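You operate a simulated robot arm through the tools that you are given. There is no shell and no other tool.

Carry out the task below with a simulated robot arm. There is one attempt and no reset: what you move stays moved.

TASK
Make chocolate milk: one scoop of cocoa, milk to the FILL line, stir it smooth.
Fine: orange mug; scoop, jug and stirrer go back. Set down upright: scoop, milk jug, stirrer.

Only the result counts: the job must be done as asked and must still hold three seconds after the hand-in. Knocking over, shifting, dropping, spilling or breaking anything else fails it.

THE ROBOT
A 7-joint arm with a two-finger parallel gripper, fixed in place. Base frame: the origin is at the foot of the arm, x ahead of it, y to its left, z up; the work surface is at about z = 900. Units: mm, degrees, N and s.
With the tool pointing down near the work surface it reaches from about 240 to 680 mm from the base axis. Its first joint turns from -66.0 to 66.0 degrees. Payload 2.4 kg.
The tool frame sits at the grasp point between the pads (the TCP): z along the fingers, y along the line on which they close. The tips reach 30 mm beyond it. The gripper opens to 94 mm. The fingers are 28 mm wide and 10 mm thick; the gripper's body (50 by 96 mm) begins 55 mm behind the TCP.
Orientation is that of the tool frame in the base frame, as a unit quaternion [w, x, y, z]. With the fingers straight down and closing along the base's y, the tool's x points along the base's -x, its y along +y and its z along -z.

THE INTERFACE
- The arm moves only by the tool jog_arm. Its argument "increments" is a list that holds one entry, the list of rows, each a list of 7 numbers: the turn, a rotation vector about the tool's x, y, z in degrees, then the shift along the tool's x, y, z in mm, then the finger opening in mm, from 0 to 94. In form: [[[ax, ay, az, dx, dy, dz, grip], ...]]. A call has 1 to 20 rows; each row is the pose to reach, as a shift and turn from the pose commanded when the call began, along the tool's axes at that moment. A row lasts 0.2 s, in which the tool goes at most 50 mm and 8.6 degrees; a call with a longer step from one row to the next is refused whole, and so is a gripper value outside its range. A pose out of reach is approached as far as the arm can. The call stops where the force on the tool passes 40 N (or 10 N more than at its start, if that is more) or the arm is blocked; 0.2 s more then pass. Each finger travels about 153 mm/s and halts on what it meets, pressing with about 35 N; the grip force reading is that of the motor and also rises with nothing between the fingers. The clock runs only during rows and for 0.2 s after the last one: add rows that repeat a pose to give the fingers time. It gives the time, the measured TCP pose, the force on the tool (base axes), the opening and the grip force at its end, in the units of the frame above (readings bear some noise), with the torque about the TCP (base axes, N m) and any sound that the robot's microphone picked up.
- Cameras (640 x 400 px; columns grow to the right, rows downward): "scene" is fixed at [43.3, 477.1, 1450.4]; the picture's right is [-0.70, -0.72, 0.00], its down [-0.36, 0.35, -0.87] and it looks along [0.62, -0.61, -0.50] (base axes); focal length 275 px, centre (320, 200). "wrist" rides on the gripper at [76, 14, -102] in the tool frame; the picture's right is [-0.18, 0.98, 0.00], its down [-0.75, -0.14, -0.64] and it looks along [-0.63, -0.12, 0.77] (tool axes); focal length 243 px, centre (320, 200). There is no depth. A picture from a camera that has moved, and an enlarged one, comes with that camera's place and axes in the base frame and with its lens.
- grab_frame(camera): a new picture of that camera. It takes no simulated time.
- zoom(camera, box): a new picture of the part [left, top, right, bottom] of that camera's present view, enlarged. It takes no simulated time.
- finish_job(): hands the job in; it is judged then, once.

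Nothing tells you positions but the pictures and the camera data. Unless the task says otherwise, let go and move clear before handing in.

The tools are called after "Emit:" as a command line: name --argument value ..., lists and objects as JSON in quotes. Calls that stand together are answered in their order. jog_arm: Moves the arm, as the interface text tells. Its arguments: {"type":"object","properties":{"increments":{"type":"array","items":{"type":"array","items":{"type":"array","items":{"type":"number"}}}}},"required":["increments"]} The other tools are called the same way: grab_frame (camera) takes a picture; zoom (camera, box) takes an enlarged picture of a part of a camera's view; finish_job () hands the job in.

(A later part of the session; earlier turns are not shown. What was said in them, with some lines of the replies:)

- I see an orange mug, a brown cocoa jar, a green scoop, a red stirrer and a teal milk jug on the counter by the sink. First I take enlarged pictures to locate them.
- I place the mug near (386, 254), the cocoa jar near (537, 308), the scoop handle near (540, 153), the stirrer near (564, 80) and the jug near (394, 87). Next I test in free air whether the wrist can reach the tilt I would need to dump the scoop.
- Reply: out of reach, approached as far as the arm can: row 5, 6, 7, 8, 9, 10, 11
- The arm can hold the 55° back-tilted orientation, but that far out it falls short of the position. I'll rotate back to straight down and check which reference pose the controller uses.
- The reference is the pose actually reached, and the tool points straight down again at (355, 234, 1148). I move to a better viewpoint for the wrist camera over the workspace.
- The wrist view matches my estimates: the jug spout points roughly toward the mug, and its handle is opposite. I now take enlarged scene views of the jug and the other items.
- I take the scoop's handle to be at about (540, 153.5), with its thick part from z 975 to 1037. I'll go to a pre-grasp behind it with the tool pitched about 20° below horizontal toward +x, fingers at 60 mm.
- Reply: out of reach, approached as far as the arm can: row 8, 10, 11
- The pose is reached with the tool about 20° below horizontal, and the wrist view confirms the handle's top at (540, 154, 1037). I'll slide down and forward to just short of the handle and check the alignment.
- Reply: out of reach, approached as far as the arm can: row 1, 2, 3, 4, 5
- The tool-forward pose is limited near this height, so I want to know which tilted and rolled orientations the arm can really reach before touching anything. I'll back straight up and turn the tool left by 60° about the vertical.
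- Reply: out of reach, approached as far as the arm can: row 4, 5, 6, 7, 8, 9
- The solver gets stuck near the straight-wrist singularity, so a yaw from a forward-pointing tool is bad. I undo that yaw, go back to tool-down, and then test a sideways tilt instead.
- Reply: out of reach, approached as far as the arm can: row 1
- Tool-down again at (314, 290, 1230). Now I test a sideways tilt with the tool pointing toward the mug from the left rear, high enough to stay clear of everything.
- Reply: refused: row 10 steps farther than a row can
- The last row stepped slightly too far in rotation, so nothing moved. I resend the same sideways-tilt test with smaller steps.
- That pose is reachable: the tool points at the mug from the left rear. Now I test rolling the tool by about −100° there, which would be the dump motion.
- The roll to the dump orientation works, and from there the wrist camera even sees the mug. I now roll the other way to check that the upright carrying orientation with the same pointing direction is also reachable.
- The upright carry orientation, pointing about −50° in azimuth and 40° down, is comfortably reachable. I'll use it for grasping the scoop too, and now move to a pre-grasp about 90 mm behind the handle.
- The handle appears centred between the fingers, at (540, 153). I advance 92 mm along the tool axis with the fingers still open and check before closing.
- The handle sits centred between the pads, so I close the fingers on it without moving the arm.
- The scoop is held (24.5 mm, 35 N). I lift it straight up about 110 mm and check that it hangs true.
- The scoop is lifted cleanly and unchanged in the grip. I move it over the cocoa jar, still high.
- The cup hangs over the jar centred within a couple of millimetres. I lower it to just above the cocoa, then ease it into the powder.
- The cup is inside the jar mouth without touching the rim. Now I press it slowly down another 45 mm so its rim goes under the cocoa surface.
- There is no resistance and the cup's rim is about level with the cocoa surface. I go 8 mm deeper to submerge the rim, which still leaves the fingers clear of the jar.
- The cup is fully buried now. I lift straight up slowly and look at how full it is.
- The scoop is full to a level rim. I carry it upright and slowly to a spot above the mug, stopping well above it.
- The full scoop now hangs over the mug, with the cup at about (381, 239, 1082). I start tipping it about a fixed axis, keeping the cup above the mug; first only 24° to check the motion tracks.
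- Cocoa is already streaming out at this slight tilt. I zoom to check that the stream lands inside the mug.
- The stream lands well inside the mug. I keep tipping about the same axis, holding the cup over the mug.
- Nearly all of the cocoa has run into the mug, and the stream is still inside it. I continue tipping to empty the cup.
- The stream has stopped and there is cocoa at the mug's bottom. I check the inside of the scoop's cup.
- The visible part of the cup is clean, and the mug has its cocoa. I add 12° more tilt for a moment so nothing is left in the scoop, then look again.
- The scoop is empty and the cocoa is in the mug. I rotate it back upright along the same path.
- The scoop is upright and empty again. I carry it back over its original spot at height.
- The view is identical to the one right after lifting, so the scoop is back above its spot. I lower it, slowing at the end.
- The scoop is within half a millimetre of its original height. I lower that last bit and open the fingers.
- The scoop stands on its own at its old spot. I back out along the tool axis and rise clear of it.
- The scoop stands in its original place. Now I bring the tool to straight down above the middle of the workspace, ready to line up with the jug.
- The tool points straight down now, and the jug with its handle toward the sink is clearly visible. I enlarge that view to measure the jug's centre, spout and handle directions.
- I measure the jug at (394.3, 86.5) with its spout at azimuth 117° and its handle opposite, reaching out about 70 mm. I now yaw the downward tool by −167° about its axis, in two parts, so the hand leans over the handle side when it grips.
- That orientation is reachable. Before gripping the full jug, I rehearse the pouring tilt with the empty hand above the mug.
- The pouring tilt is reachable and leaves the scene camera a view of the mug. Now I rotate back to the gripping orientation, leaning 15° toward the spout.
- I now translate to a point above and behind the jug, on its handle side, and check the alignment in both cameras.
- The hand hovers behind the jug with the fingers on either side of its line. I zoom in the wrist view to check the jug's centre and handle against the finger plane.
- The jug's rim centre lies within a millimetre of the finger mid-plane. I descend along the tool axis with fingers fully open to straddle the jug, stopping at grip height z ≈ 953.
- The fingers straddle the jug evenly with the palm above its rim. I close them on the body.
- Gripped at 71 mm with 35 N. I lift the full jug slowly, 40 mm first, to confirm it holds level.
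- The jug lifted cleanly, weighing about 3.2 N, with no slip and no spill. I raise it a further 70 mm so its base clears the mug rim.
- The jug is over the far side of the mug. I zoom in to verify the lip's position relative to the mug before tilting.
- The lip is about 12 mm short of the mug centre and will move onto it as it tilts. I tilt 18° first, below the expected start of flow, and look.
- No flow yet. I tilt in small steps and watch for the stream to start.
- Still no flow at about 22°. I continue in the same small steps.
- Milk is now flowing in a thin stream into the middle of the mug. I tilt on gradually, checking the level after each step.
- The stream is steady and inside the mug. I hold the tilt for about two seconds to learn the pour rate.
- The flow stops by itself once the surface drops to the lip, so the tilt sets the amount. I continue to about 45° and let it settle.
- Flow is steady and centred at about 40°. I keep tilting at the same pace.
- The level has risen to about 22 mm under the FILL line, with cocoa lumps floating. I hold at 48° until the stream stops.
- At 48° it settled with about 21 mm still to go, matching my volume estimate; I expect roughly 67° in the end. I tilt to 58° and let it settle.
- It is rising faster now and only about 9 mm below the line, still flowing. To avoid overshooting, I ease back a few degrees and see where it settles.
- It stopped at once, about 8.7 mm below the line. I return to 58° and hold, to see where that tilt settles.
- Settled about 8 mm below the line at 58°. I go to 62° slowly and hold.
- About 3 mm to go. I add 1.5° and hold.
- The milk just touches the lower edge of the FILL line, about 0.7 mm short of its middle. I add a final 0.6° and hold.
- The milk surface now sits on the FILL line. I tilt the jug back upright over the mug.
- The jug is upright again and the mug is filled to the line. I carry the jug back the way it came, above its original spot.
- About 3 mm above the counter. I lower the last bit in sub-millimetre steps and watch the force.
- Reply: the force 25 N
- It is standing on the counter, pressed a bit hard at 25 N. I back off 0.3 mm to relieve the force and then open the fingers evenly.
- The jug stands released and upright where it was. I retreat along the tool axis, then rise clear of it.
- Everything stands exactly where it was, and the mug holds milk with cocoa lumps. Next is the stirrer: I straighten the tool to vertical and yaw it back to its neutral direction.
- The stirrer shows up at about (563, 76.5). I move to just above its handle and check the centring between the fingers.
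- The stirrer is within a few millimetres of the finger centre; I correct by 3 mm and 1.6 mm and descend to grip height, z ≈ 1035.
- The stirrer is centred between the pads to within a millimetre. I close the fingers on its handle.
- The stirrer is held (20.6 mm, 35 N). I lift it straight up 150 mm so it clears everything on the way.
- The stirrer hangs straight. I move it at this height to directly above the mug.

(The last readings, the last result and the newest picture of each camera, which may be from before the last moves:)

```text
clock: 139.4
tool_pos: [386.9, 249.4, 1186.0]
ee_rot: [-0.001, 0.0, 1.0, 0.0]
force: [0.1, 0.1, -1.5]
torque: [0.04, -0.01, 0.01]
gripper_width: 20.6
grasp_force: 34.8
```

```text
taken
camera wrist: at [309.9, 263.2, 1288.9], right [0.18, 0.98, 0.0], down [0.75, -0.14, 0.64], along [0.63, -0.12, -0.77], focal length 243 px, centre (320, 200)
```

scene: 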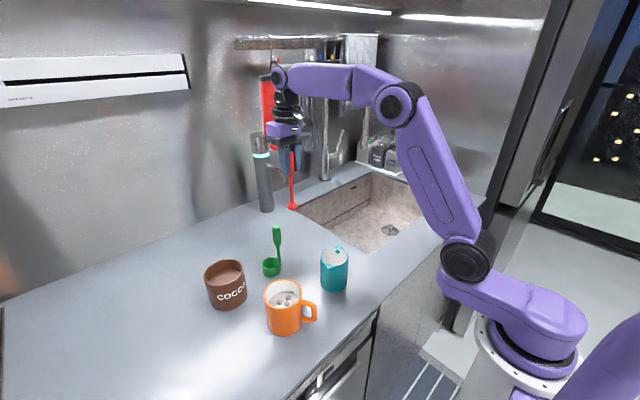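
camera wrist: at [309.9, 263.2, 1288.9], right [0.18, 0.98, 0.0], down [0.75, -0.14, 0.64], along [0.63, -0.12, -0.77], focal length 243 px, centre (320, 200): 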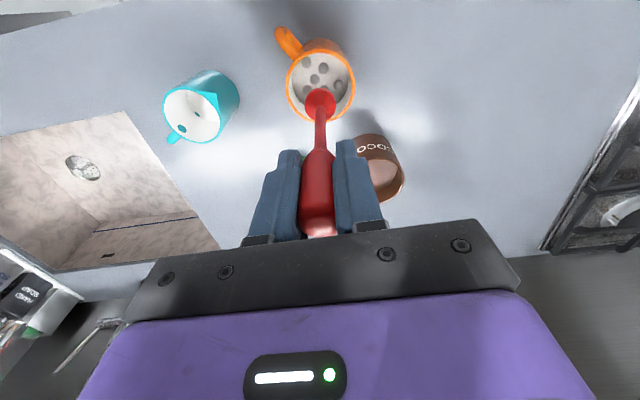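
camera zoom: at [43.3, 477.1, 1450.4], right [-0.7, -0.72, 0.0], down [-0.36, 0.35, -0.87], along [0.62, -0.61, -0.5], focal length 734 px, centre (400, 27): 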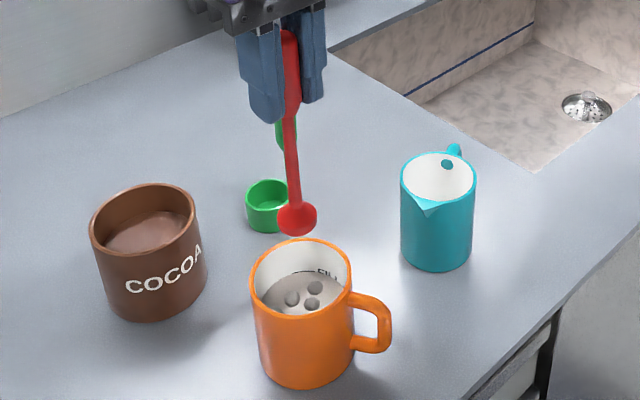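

The disc is centred over the mug. I lower the stirrer in, slowing as it enters the milk, to about 10 mm above the mug's floor.

Emit:
jog_arm --increments '[[[0, 0, 0, 0, 0, 15, 0], [0, 0, 0, 0, 0, 35, 0], [0, 0, 0, 0, 0, 55, 0], [0, 0, 0, 0, 0, 72, 0], [0, 0, 0, 0, 0, 85, 0], [0, 0, 0, 0, 0, 93, 0], [0, 0, 0, 0, 0, 100, 0], [0, 0, 0, 0, 0, 107, 0], [0, 0, 0, 0, 0, 114, 0], [0, 0, 0, 0, 0, 121, 0], [0, 0, 0, 0, 0, 128, 0], [0, 0, 0, 0, 0, 134, 0], [0, 0, 0, 0, 0, 134, 0]]]'

Emit:
zoom --camera "scene" --box '[210, 190, 370, 340]'

Emit:
grab_frame --camera "wrist"

```text
clock: 142.2
tool_pos: [387.7, 248.4, 1052.5]
ee_rot: [0.0, 0.001, 1.0, 0.0]
force: [0.4, -0.1, -0.4]
torque: [-0.01, -0.02, 0.02]
gripper_width: 20.4
grasp_force: 35.5
```

```text
2.67 times, centred on (290, 265) of scene
camera zoom: at [43.3, 477.1, 1450.4], right [-0.7, -0.72, 0.0], down [-0.36, 0.35, -0.87], along [0.62, -0.61, -0.5], focal length 734 px, centre (400, 27)
```

zoom: 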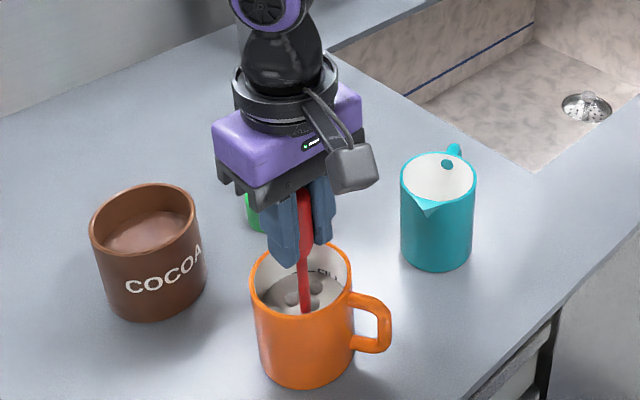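

```text
taken
camera wrist: at [310.5, 262.5, 1154.2], right [0.18, 0.98, 0.0], down [0.75, -0.14, 0.64], along [0.63, -0.12, -0.77], focal length 243 px, centre (320, 200)
```

wrist: 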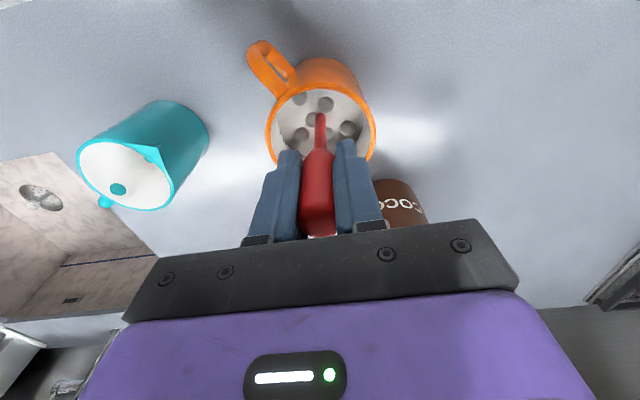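

The stirrer is in the drink without touching the mug. I stir two circles of 14 mm radius at a moderate pace and see how it mixes.

Emit:
jog_arm --increments '[[[0, 0, 0, 9, 0, 0, 0], [0, 0, 0, 16, 0, 0, 0], [0, 0, 0, 11.9, 9.9, 0, 0], [0, 0, 0, 2, 14, 0, 0], [0, 0, 0, -7.9, 9.9, 0, 0], [0, 0, 0, -12, 0, 0, 0], [0, 0, 0, -7.9, -9.9, 0, 0], [0, 0, 0, 2, -14, 0, 0], [0, 0, 0, 11.9, -9.9, 0, 0], [0, 0, 0, 16, 0, 0, 0], [0, 0, 0, 11.9, 9.9, 0, 0], [0, 0, 0, 2, 14, 0, 0], [0, 0, 0, -7.9, 9.9, 0, 0], [0, 0, 0, -12, 0, 0, 0], [0, 0, 0, -7.9, -9.9, 0, 0], [0, 0, 0, 2, -14, 0, 0], [0, 0, 0, 11.9, -9.9, 0, 0], [0, 0, 0, 16, 0, 0, 0], [0, 0, 0, 9, 0, 0, 0], [0, 0, 0, 0, 0, 0, 0]]]'

Emit:
zoom --camera "scene" --box '[240, 250, 330, 340]'

Emit:
zoom --camera "wrist" --box '[230, 30, 410, 180]'

```text
clock: 146.4
tool_pos: [387.1, 248.9, 1052.5]
ee_rot: [0.0, -0.001, 1.0, 0.0]
force: [-0.2, -0.9, -1.1]
torque: [0.02, -0.04, -0.03]
gripper_width: 20.5
grasp_force: 34.9
```

```text
4.44 times, centred on (285, 295) of scene
camera zoom: at [43.3, 477.1, 1450.4], right [-0.7, -0.72, 0.0], down [-0.36, 0.35, -0.87], along [0.62, -0.61, -0.5], focal length 1223 px, centre (476, -222)
```

zoom: 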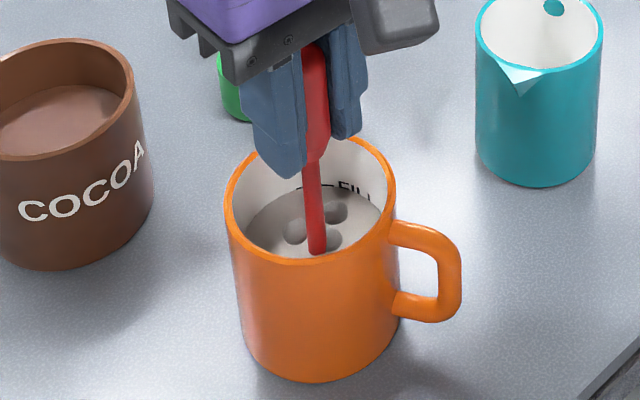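

```text
2.67 times, centred on (320, 105) of wrist
camera zoom: at [311.1, 262.6, 1155.2], right [0.18, 0.98, 0.0], down [0.75, -0.14, 0.64], along [0.63, -0.12, -0.77], focal length 647 px, centre (320, 453)
```

zoom: 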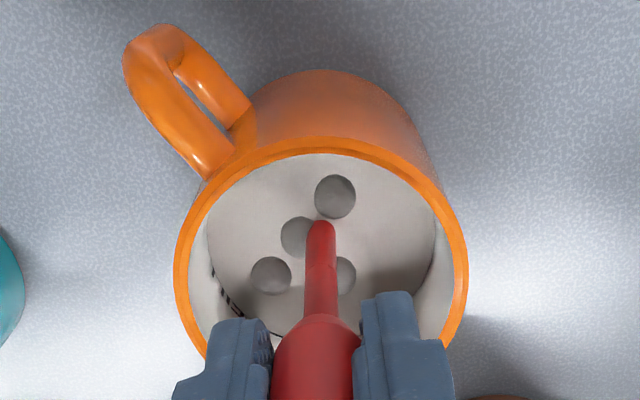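

The mixture has barely changed and the lumps remain, so it needs more and livelier stirring. I do three faster circles of 16 mm radius.

Emit:
jog_arm --increments '[[[0, 0, 0, 18, 0, 0, 0], [0, 0, 0, 10, 13.9, 0, 0], [0, 0, 0, -6, 13.9, 0, 0], [0, 0, 0, -14, 0, 0, 0], [0, 0, 0, -6, -13.9, 0, 0], [0, 0, 0, 10, -13.9, 0, 0], [0, 0, 0, 18, 0, 0, 0], [0, 0, 0, 10, 13.9, 0, 0], [0, 0, 0, -6, 13.9, 0, 0], [0, 0, 0, -14, 0, 0, 0], [0, 0, 0, -6, -13.9, 0, 0], [0, 0, 0, 10, -13.9, 0, 0], [0, 0, 0, 18, 0, 0, 0], [0, 0, 0, 10, 13.9, 0, 0], [0, 0, 0, -6, 13.9, 0, 0], [0, 0, 0, -14, 0, 0, 0], [0, 0, 0, -6, -13.9, 0, 0], [0, 0, 0, 10, -13.9, 0, 0], [0, 0, 0, 18, 0, 0, 0], [0, 0, 0, 0, 0, 0, 0]]]'

Emit:
zoom --camera "scene" --box '[240, 250, 330, 340]'

Emit:
zoom --camera "wrist" --box '[230, 30, 410, 180]'

```text
clock: 150.6
tool_pos: [388.1, 250.0, 1050.7]
ee_rot: [0.001, 0.0, 1.0, 0.0]
force: [0.5, -0.5, -0.1]
torque: [0.01, -0.02, 0.02]
gripper_width: 20.4
grasp_force: 34.8
```

```text
4.44 times, centred on (285, 295) of scene
camera zoom: at [43.2, 477.1, 1450.4], right [-0.7, -0.72, 0.0], down [-0.36, 0.35, -0.87], along [0.62, -0.61, -0.5], focal length 1223 px, centre (476, -222)
```

zoom: 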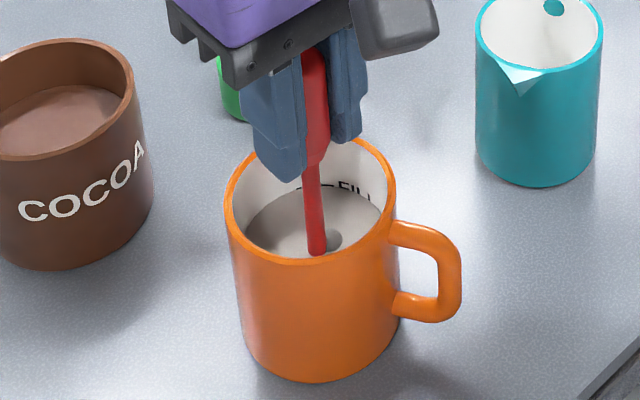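

```text
2.67 times, centred on (320, 105) of wrist
camera zoom: at [310.7, 263.0, 1153.3], right [0.18, 0.98, 0.0], down [0.75, -0.14, 0.64], along [0.63, -0.12, -0.77], focal length 647 px, centre (320, 453)
```

zoom: 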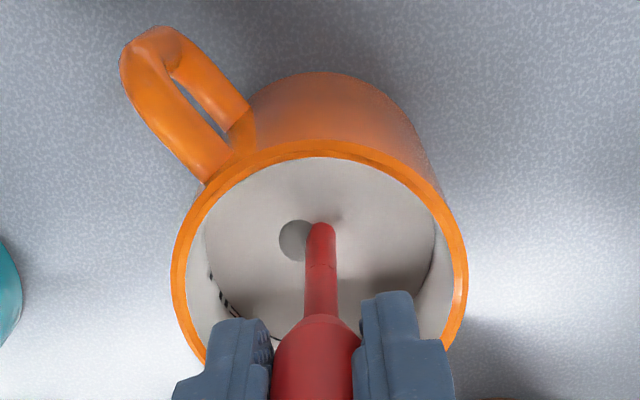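

Only one lump is left near the middle. I stir more, mixing large and small circles.

Emit:
jog_arm --increments '[[[0, 0, 0, 12, 0, 0, 0], [0, 0, 0, 7, 8.7, 0, 0], [0, 0, 0, -3, 8.7, 0, 0], [0, 0, 0, -8, 0, 0, 0], [0, 0, 0, -3, -8.7, 0, 0], [0, 0, 0, 7, -8.7, 0, 0], [0, 0, 0, 18, 0, 0, 0], [0, 0, 0, 10, 13.9, 0, 0], [0, 0, 0, -6, 13.9, 0, 0], [0, 0, 0, -14, 0, 0, 0], [0, 0, 0, -6, -13.9, 0, 0], [0, 0, 0, 10, -13.9, 0, 0], [0, 0, 0, 18, 0, 0, 0], [0, 0, 0, 10, 13.9, 0, 0], [0, 0, 0, -6, 13.9, 0, 0], [0, 0, 0, -14, 0, 0, 0], [0, 0, 0, -6, -13.9, 0, 0], [0, 0, 0, 10, -13.9, 0, 0], [0, 0, 0, 18, 0, 0, 0], [0, 0, 0, 0, 0, 0, 0]]]'

Emit:
zoom --camera "scene" --box '[240, 250, 330, 340]'

Emit:
zoom --camera "wrist" --box '[230, 30, 410, 180]'

```text
clock: 154.8
tool_pos: [387.6, 248.8, 1051.9]
ee_rot: [-0.001, 0.0, 1.0, -0.001]
force: [-0.4, -0.6, -0.7]
torque: [0.03, 0.0, -0.03]
gripper_width: 20.4
grasp_force: 34.5
```

```text
4.44 times, centred on (285, 295) of scene
camera zoom: at [43.2, 477.1, 1450.4], right [-0.7, -0.72, 0.0], down [-0.36, 0.35, -0.87], along [0.62, -0.61, -0.5], focal length 1223 px, centre (476, -222)
```

zoom: 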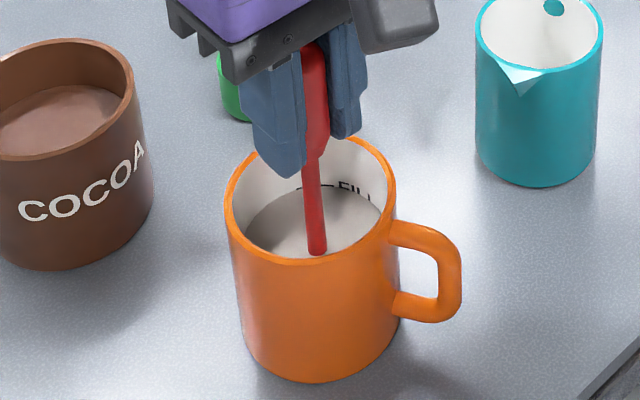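

```text
2.67 times, centred on (320, 105) of wrist
camera zoom: at [311.1, 262.8, 1155.7], right [0.18, 0.98, 0.0], down [0.75, -0.14, 0.64], along [0.63, -0.12, -0.77], focal length 647 px, centre (320, 453)
```

zoom: 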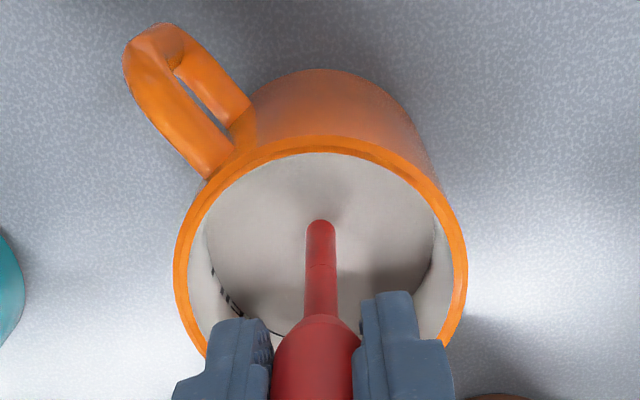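

The lumps are gone from the surface. To be sure it is smooth throughout, I stir two more sets.

Emit:
jog_arm --increments '[[[0, 0, 0, 18, 0, 0, 0], [0, 0, 0, 10, 13.9, 0, 0], [0, 0, 0, -6, 13.9, 0, 0], [0, 0, 0, -14, 0, 0, 0], [0, 0, 0, -6, -13.9, 0, 0], [0, 0, 0, 10, -13.9, 0, 0], [0, 0, 0, 18, 0, 0, 0], [0, 0, 0, 10, 13.9, 0, 0], [0, 0, 0, -6, 13.9, 0, 0], [0, 0, 0, -14, 0, 0, 0], [0, 0, 0, -6, -13.9, 0, 0], [0, 0, 0, 10, -13.9, 0, 0], [0, 0, 0, 18, 0, 0, 0], [0, 0, 0, 10, 13.9, 0, 0], [0, 0, 0, -6, 13.9, 0, 0], [0, 0, 0, -14, 0, 0, 0], [0, 0, 0, -6, -13.9, 0, 0], [0, 0, 0, 10, -13.9, 0, 0], [0, 0, 0, 18, 0, 0, 0], [0, 0, 0, 0, 0, 0, 0]]]'

Emit:
jog_arm --increments '[[[0, 0, 0, 12, 0, 0, 0], [0, 0, 0, 7, -8.7, 0, 0], [0, 0, 0, -3, -8.7, 0, 0], [0, 0, 0, -8, 0, 0, 0], [0, 0, 0, -3, 8.7, 0, 0], [0, 0, 0, 7, 8.7, 0, 0], [0, 0, 0, 18, 0, 0, 0], [0, 0, 0, 10, -13.9, 0, 0], [0, 0, 0, -6, -13.9, 0, 0], [0, 0, 0, -14, 0, 0, 0], [0, 0, 0, -6, 13.9, 0, 0], [0, 0, 0, 10, 13.9, 0, 0], [0, 0, 0, 18, 0, 0, 0], [0, 0, 0, 10, -13.9, 0, 0], [0, 0, 0, -6, -13.9, 0, 0], [0, 0, 0, -14, 0, 0, 0], [0, 0, 0, -6, 13.9, 0, 0], [0, 0, 0, 10, 13.9, 0, 0], [0, 0, 0, 9, 0, 0, 0], [0, 0, 0, 0, 0, 0, 0]]]'

Emit:
zoom --camera "scene" --box '[240, 250, 330, 340]'

Emit:
zoom --camera "wrist" --box '[230, 30, 410, 180]'

```text
clock: 159.0
tool_pos: [386.7, 249.5, 1052.3]
ee_rot: [0.0, 0.0, 1.0, -0.001]
force: [-0.2, 0.0, -0.1]
torque: [-0.03, 0.0, 0.02]
gripper_width: 20.7
grasp_force: 34.7
```

```text
clock: 163.2
tool_pos: [387.3, 248.9, 1050.4]
ee_rot: [0.0, 0.0, 1.0, 0.0]
force: [-0.2, -0.4, -0.8]
torque: [0.03, 0.01, -0.02]
gripper_width: 20.5
grasp_force: 34.9
```

```text
4.44 times, centred on (285, 295) of scene
camera zoom: at [43.3, 477.1, 1450.4], right [-0.7, -0.72, 0.0], down [-0.36, 0.35, -0.87], along [0.62, -0.61, -0.5], focal length 1223 px, centre (476, -222)
```

zoom: 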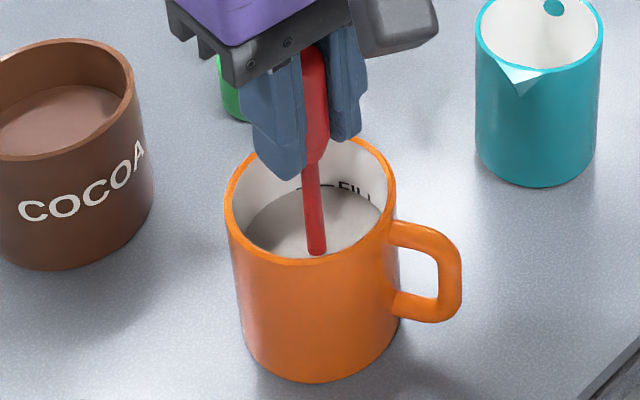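

```text
2.67 times, centred on (320, 105) of wrist
camera zoom: at [311.2, 262.9, 1154.0], right [0.18, 0.98, 0.0], down [0.75, -0.14, 0.64], along [0.63, -0.12, -0.77], focal length 647 px, centre (320, 453)
```

zoom: 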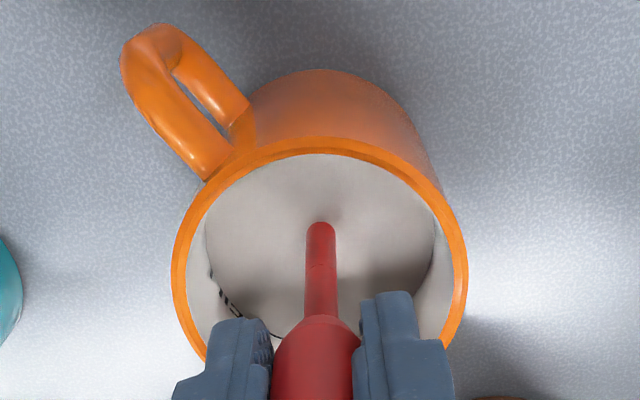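

The drink looks uniformly smooth now. I lift the stirrer straight out slowly and pause above the mug to let it drip.

Emit:
jog_arm --increments '[[[0, 0, 0, 0, 0, -5, 0], [0, 0, 0, 0, 0, -11, 0], [0, 0, 0, 0, 0, -18, 0], [0, 0, 0, 0, 0, -25, 0], [0, 0, 0, 0, 0, -32, 0], [0, 0, 0, 0, 0, -39, 0], [0, 0, 0, 0, 0, -46, 0], [0, 0, 0, 0, 0, -53, 0], [0, 0, 0, 0, 0, -60, 0], [0, 0, 0, 0, 0, -70, 0], [0, 0, 0, 0, 0, -70, 0], [0, 0, 0, 0, 0, -70, 0], [0, 0, 0, 0, 0, -85, 0], [0, 0, 0, 0, 0, -100, 0], [0, 0, 0, 0, 0, -118, 0], [0, 0, 0, 0, 0, -134, 0], [0, 0, 0, 0, 0, -134, 0], [0, 0, 0, 0, 0, -134, 0], [0, 0, 0, 0, 0, -134, 0], [0, 0, 0, 0, 0, -134, 0]]]'

Emit:
zoom --camera "scene" --box '[230, 210, 350, 340]'

Emit:
zoom --camera "scene" --box '[265, 275, 305, 300]'

Emit:
zoom --camera "wrist" --box '[240, 20, 400, 140]'

```text
clock: 167.4
tool_pos: [388.2, 250.7, 1186.7]
ee_rot: [0.0, 0.001, 1.0, -0.001]
force: [-0.4, 0.1, 0.1]
torque: [0.01, 0.02, -0.02]
gripper_width: 20.5
grasp_force: 35.0
```

```text
3.08 times, centred on (290, 275) of scene
camera zoom: at [43.3, 477.1, 1450.4], right [-0.7, -0.72, 0.0], down [-0.36, 0.35, -0.87], along [0.62, -0.61, -0.5], focal length 847 px, centre (412, -31)
```

zoom: 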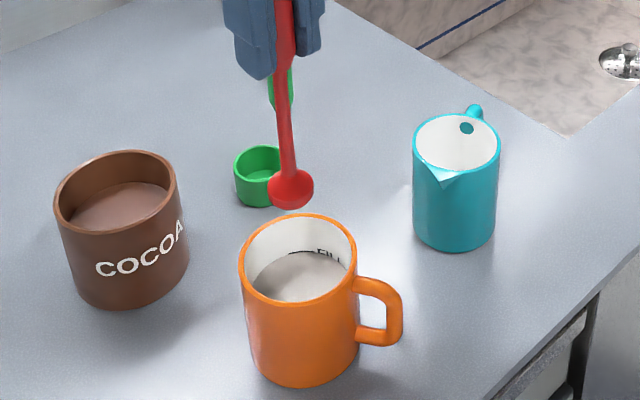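

```text
16.00 times, centred on (285, 288) of scene
camera zoom: at [43.3, 477.1, 1450.4], right [-0.7, -0.72, 0.0], down [-0.36, 0.35, -0.87], along [0.62, -0.61, -0.5], focal length 4404 px, centre (880, -1200)
```

zoom: 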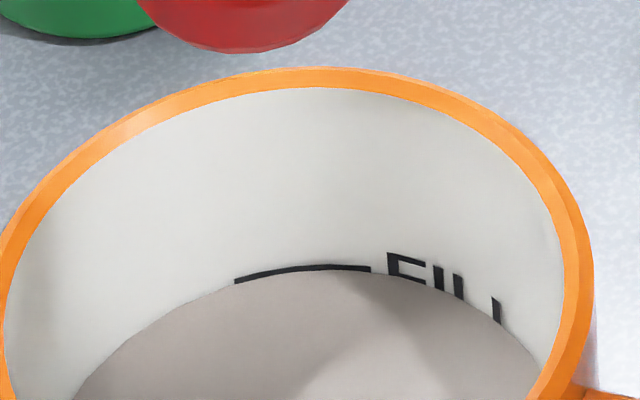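

```text
3.33 times, centred on (320, 80) of wrist
camera zoom: at [311.3, 264.3, 1289.7], right [0.18, 0.98, 0.0], down [0.75, -0.14, 0.64], along [0.63, -0.12, -0.77], focal length 809 px, centre (320, 600)
```

zoom: 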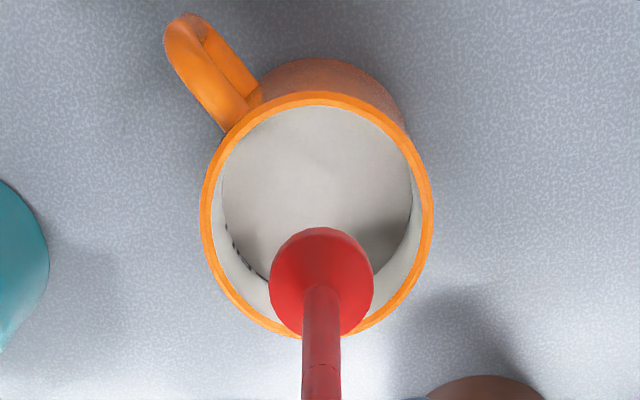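

The drink is smooth and its surface sits on the FILL line. I carry the stirrer back above its original spot.

Emit:
jog_arm --increments '[[[0, 0, 0, -9, -8.7, 0, 0], [0, 0, 0, -27, -26, 0, 0], [0, 0, 0, -50, -48.8, 0, 0], [0, 0, 0, -75, -73.2, 0, 0], [0, 0, 0, -100, -97.6, 0, 0], [0, 0, 0, -125, -122, 0, 0], [0, 0, 0, -150, -146.4, 0, 0], [0, 0, 0, -168, -164, 0, 0], [0, 0, 0, -178.8, -174.3, 0, 0], [0, 0, 0, -178.8, -174.3, 0, 0], [0, 0, 0, -178.8, -174.3, 0, 0]]]'

Emit:
jog_arm --increments '[[[0, 0, 0, 0, 0, 10, 0], [0, 0, 0, 0, 0, 30, 0], [0, 0, 0, 0, 0, 55, 0], [0, 0, 0, 0, 0, 80, 0], [0, 0, 0, 0, 0, 105, 0], [0, 0, 0, 0, 0, 125, 0], [0, 0, 0, 0, 0, 138, 0], [0, 0, 0, 0, 0, 145, 0], [0, 0, 0, 0, 0, 147, 0], [0, 0, 0, 0, 0, 147, 0]]]'

Emit:
grab_frame --camera "wrist"

Emit:
zoom --camera "scene" --box '[250, 160, 340, 270]'

```text
clock: 169.8
tool_pos: [566.3, 73.8, 1184.7]
ee_rot: [0.0, 0.0, 1.0, -0.001]
force: [-0.3, 0.1, 0.3]
torque: [-0.03, -0.02, 0.02]
gripper_width: 20.5
grasp_force: 34.7
```

```text
clock: 172.0
tool_pos: [565.2, 73.8, 1037.7]
ee_rot: [0.0, 0.001, 1.0, -0.001]
force: [0.1, 0.3, -0.1]
torque: [-0.01, -0.02, -0.01]
gripper_width: 20.5
grasp_force: 34.9
```

```text
taken
camera wrist: at [488.7, 87.6, 1140.8], right [0.19, 0.98, 0.0], down [0.75, -0.14, 0.64], along [0.63, -0.12, -0.77], focal length 243 px, centre (320, 200)
```

wrist: 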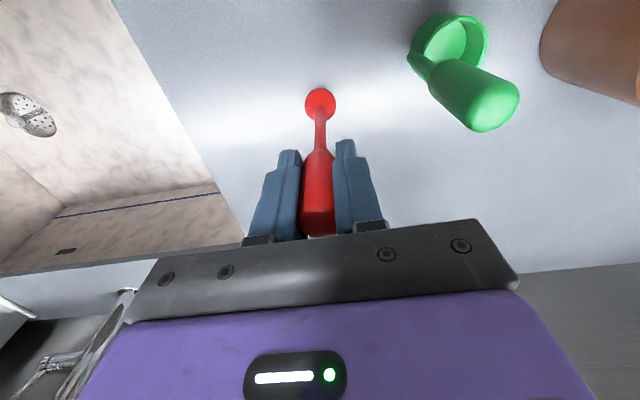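

```text
3.64 times, centred on (295, 215) of scene
camera zoom: at [43.3, 477.1, 1450.4], right [-0.7, -0.72, 0.0], down [-0.36, 0.35, -0.87], along [0.62, -0.61, -0.5], focal length 1001 px, centre (411, 146)
```

zoom: 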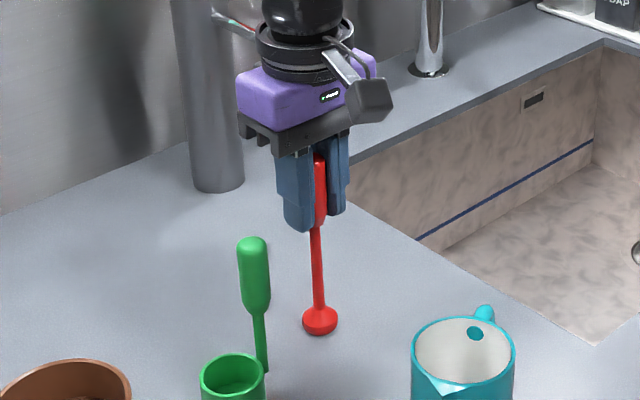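

The stirrer is about 3 mm above its old spot, a millimetre off sideways. I correct that and lower gently, watching the force.

Emit:
jog_arm --increments '[[[0, 0, 0, 0, 1, 0.5, 0], [0, 0, 0, 0, 1, 1, 0], [0, 0, 0, 0, 1, 1.5, 0], [0, 0, 0, 0, 1, 2, 0], [0, 0, 0, 0, 1, 2, 0]]]'

```text
clock: 173.2
tool_pos: [566.2, 74.8, 1037.0]
ee_rot: [0.002, 0.001, 1.0, -0.001]
force: [-4.4, -4.9, 24.2]
torque: [-0.5, 0.44, -0.05]
gripper_width: 20.6
grasp_force: 35.5
```

It touched down a little early and presses at 24 N. I back off in small steps until the force is nearly gone.

Emit:
jog_arm --increments '[[[0, 0, 0, 0, 0, -0.3, 0], [0, 0, 0, 0, 0, -0.6, 0], [0, 0, 0, 0, 0, -0.6, 0]]]'

Emit:
zoom --camera "scene" --box '[250, 160, 340, 270]'

```text
clock: 174.0
tool_pos: [566.0, 75.5, 1037.9]
ee_rot: [0.001, 0.001, 1.0, -0.001]
force: [1.7, -5.0, 19.2]
torque: [-0.63, -0.37, -0.03]
gripper_width: 20.5
grasp_force: 34.8
```

```text
3.64 times, centred on (295, 215) of scene
camera zoom: at [43.0, 476.9, 1450.5], right [-0.7, -0.72, 0.0], down [-0.36, 0.35, -0.87], along [0.62, -0.61, -0.5], focal length 1001 px, centre (411, 146)
```

zoom: 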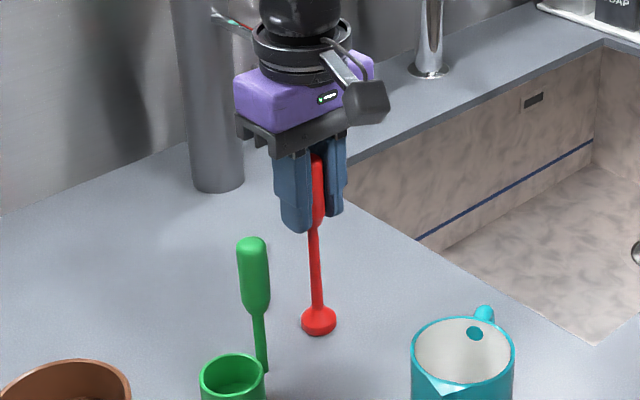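

Still 19 N, so I ease up another millimetre.

Emit:
jog_arm --increments '[[[0, 0, 0, 0, 0, -0.4, 0], [0, 0, 0, 0, 0, -0.8, 0], [0, 0, 0, 0, 0, -0.8, 0]]]'

```text
clock: 174.8
tool_pos: [565.8, 76.8, 1036.8]
ee_rot: [-0.002, 0.001, 1.0, 0.0]
force: [3.1, 0.0, 6.8]
torque: [-0.14, -0.44, -0.03]
gripper_width: 20.2
grasp_force: 35.2
```

Down to 7 N. One more small step up before releasing.

Emit:
jog_arm --increments '[[[0, 0, 0, 0, 0, -0.3, 0], [0, 0, 0, 0, 0, -0.4, 0], [0, 0, 0, 0, 0, -0.4, 0]]]'

Emit:
zoom --camera "scene" --box '[250, 160, 340, 270]'

Emit:
grab_frame --camera "wrist"

```text
clock: 175.6
tool_pos: [565.3, 75.8, 1038.1]
ee_rot: [0.0, 0.001, 1.0, -0.001]
force: [0.2, -0.5, -0.6]
torque: [-0.04, 0.0, 0.03]
gripper_width: 20.5
grasp_force: 34.4
```

```text
3.64 times, centred on (295, 215) of scene
camera zoom: at [43.3, 477.1, 1450.4], right [-0.7, -0.72, 0.0], down [-0.36, 0.35, -0.87], along [0.62, -0.61, -0.5], focal length 1001 px, centre (411, 146)
```

zoom: 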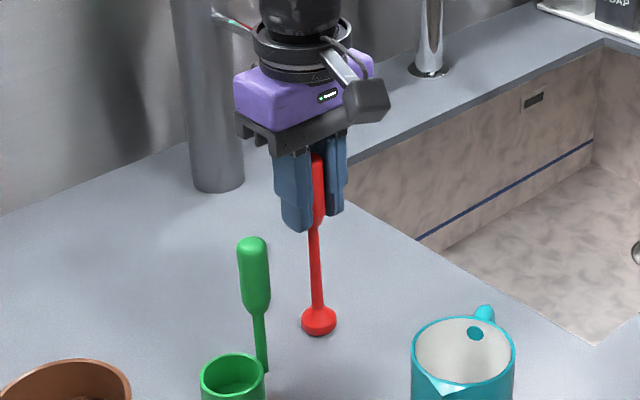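

```text
taken
camera wrist: at [489.3, 89.3, 1141.2], right [0.18, 0.98, 0.0], down [0.75, -0.14, 0.64], along [0.63, -0.12, -0.77], focal length 243 px, centre (320, 200)
```

wrist: 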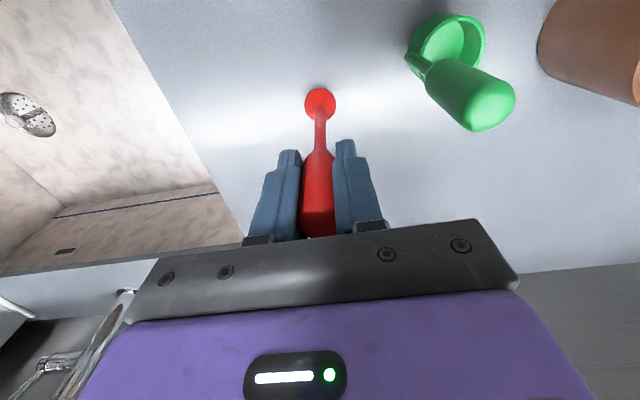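

The force is now zero and the stirrer is upright at its old spot, within a fraction of a millimetre of the counter. I lower 0.2 mm and open the fingers gently.

Emit:
jog_arm --increments '[[[0, 0, 0, 0, 0, 0.2, 0], [0, 0, 0, 0, 0, 0.2, 0]]]'

Emit:
jog_arm --increments '[[[0, 0, 0, 0, 0, 0, 22], [0, 0, 0, 0, 0, 0, 26], [0, 0, 0, 0, 0, 0, 40], [0, 0, 0, 0, 0, 0, 60], [0, 0, 0, 0, 0, 0, 60]]]'

Emit:
zoom --camera "scene" --box '[250, 160, 340, 270]'

Emit:
grab_frame --camera "wrist"

```text
clock: 176.2
tool_pos: [565.3, 75.2, 1038.7]
ee_rot: [0.0, 0.001, 1.0, -0.001]
force: [1.1, -0.3, -0.5]
torque: [-0.03, -0.01, -0.02]
gripper_width: 20.6
grasp_force: 35.1
```

```text
clock: 177.4
tool_pos: [565.6, 74.3, 1039.1]
ee_rot: [0.0, 0.001, 1.0, -0.001]
force: [0.3, -0.5, -0.7]
torque: [-0.02, 0.01, -0.01]
gripper_width: 60.0
grasp_force: 0.1
```

```text
3.64 times, centred on (295, 215) of scene
camera zoom: at [43.3, 477.1, 1450.4], right [-0.7, -0.72, 0.0], down [-0.36, 0.35, -0.87], along [0.62, -0.61, -0.5], focal length 1001 px, centre (411, 146)
```

zoom: 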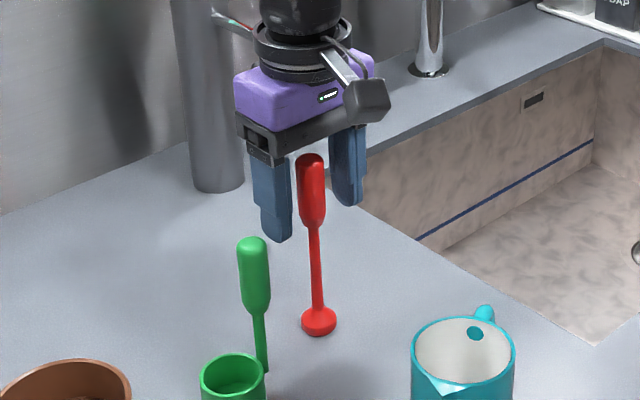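

```text
taken
camera wrist: at [489.2, 89.1, 1141.1], right [0.18, 0.98, 0.0], down [0.75, -0.14, 0.64], along [0.63, -0.12, -0.77], focal length 243 px, centre (320, 200)
```

wrist: 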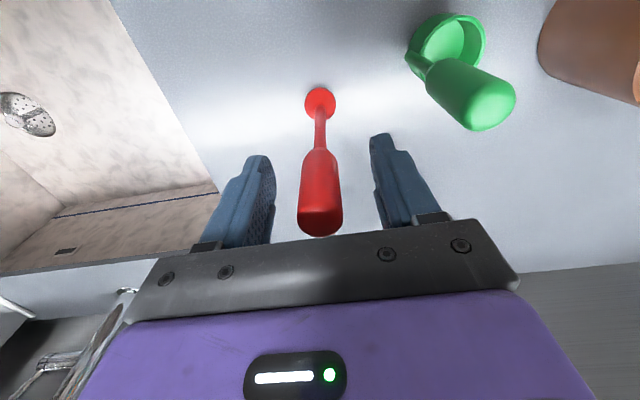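

The stirrer stands upright by itself at its original spot. I rise straight up and move the arm clear.

Emit:
jog_arm --increments '[[[0, 0, 0, 0, 0, -10, 60], [0, 0, 0, 0, 0, -30, 60], [0, 0, 0, 0, 0, -55, 60], [0, 0, 0, 0, 0, -85, 60], [0, 0, 0, 0, 0, -120, 60], [0, 0, 0, 0, 0, -160, 60], [0, 0, 0, 30, 0, -185, 60], [0, 0, 0, 70, 0, -200, 60], [0, 0, 0, 110, 0, -215, 60], [0, 0, 0, 150, 0, -230, 60], [0, 0, 0, 150, 0, -230, 60], [0, 0, 0, 150, 0, -230, 60]]]'

Emit:
grab_frame --camera "scene"

Emit:
zoom --camera "scene" --box '[190, 190, 370, 350]'

Emit:
zoom --camera "scene" --box '[265, 275, 305, 300]'

Emit:
grab_frame --camera "wrist"

```text
clock: 180.0
tool_pos: [414.9, 77.0, 1270.3]
ee_rot: [-0.001, 0.001, 1.0, -0.001]
force: [-0.1, 0.1, -0.4]
torque: [-0.03, 0.02, 0.02]
gripper_width: 60.0
grasp_force: 0.0
```

```text
taken
```

scene: 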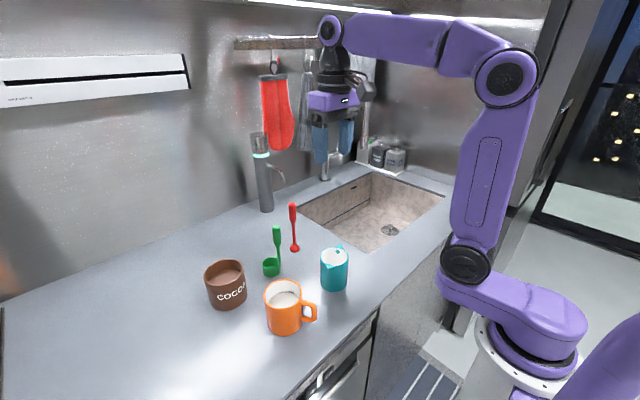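

```text
2.50 times, centred on (280, 270) of scene
camera zoom: at [43.3, 477.1, 1450.4], right [-0.7, -0.72, 0.0], down [-0.36, 0.35, -0.87], along [0.62, -0.61, -0.5], focal length 688 px, centre (420, 25)
```

zoom: 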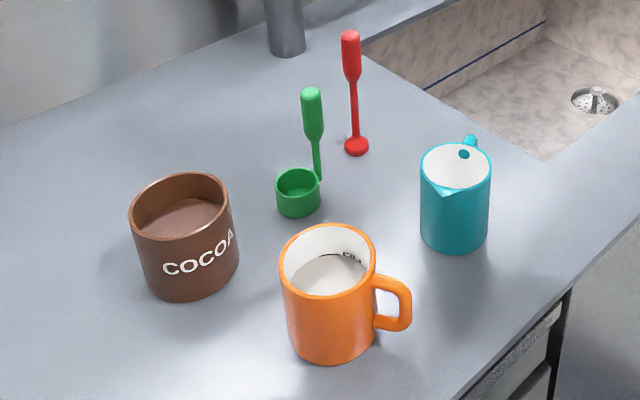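

```text
16.00 times, centred on (285, 288) of scene
camera zoom: at [43.3, 477.1, 1450.4], right [-0.7, -0.72, 0.0], down [-0.36, 0.35, -0.87], along [0.62, -0.61, -0.5], focal length 4404 px, centre (880, -1200)
```

zoom: 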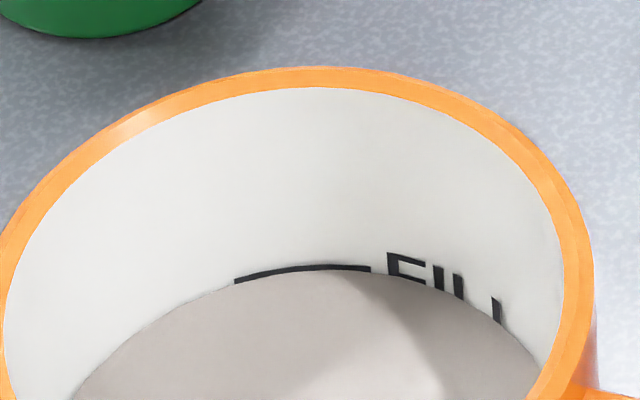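

```text
taken
camera wrist: at [338.3, 91.1, 1372.1], right [0.18, 0.98, 0.0], down [0.75, -0.14, 0.64], along [0.63, -0.12, -0.77], focal length 243 px, centre (320, 200)
```

wrist: 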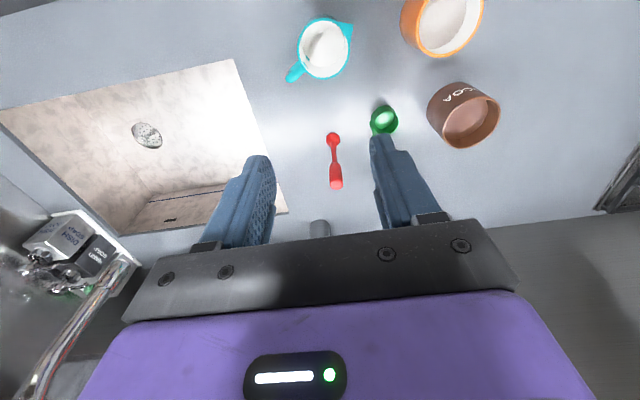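

The drink is smooth and level with the FILL line. The scoop, jug and stirrer stand upright in their original places, nothing looks spilled or moved in the last pictures, and the arm is clear. I hand the job in.

Emit:
finish_job

```text
The job is handed in.
```

I made the chocolate milk in the orange mug and handed the job in; I haven't been told the verdict.

- **Cocoa:** one level scoop went into the mug, and the scoop came out empty.
- **Milk:** the level is on the FILL line, to within about half a millimetre as I read it in the pictures.
- **Stirring:** I kept going until no lumps showed on the surface, then stirred two more sets. The drink looks pale grey-brown rather than dark.
- **Put back:** the scoop, milk jug and stirrer stand upright on their own. In the last pictures each is where it started, to within about a millimetre.

I saw nothing spilled, knocked or shifted in those pictures. The arm had let go of everything and was clear before I handed in.
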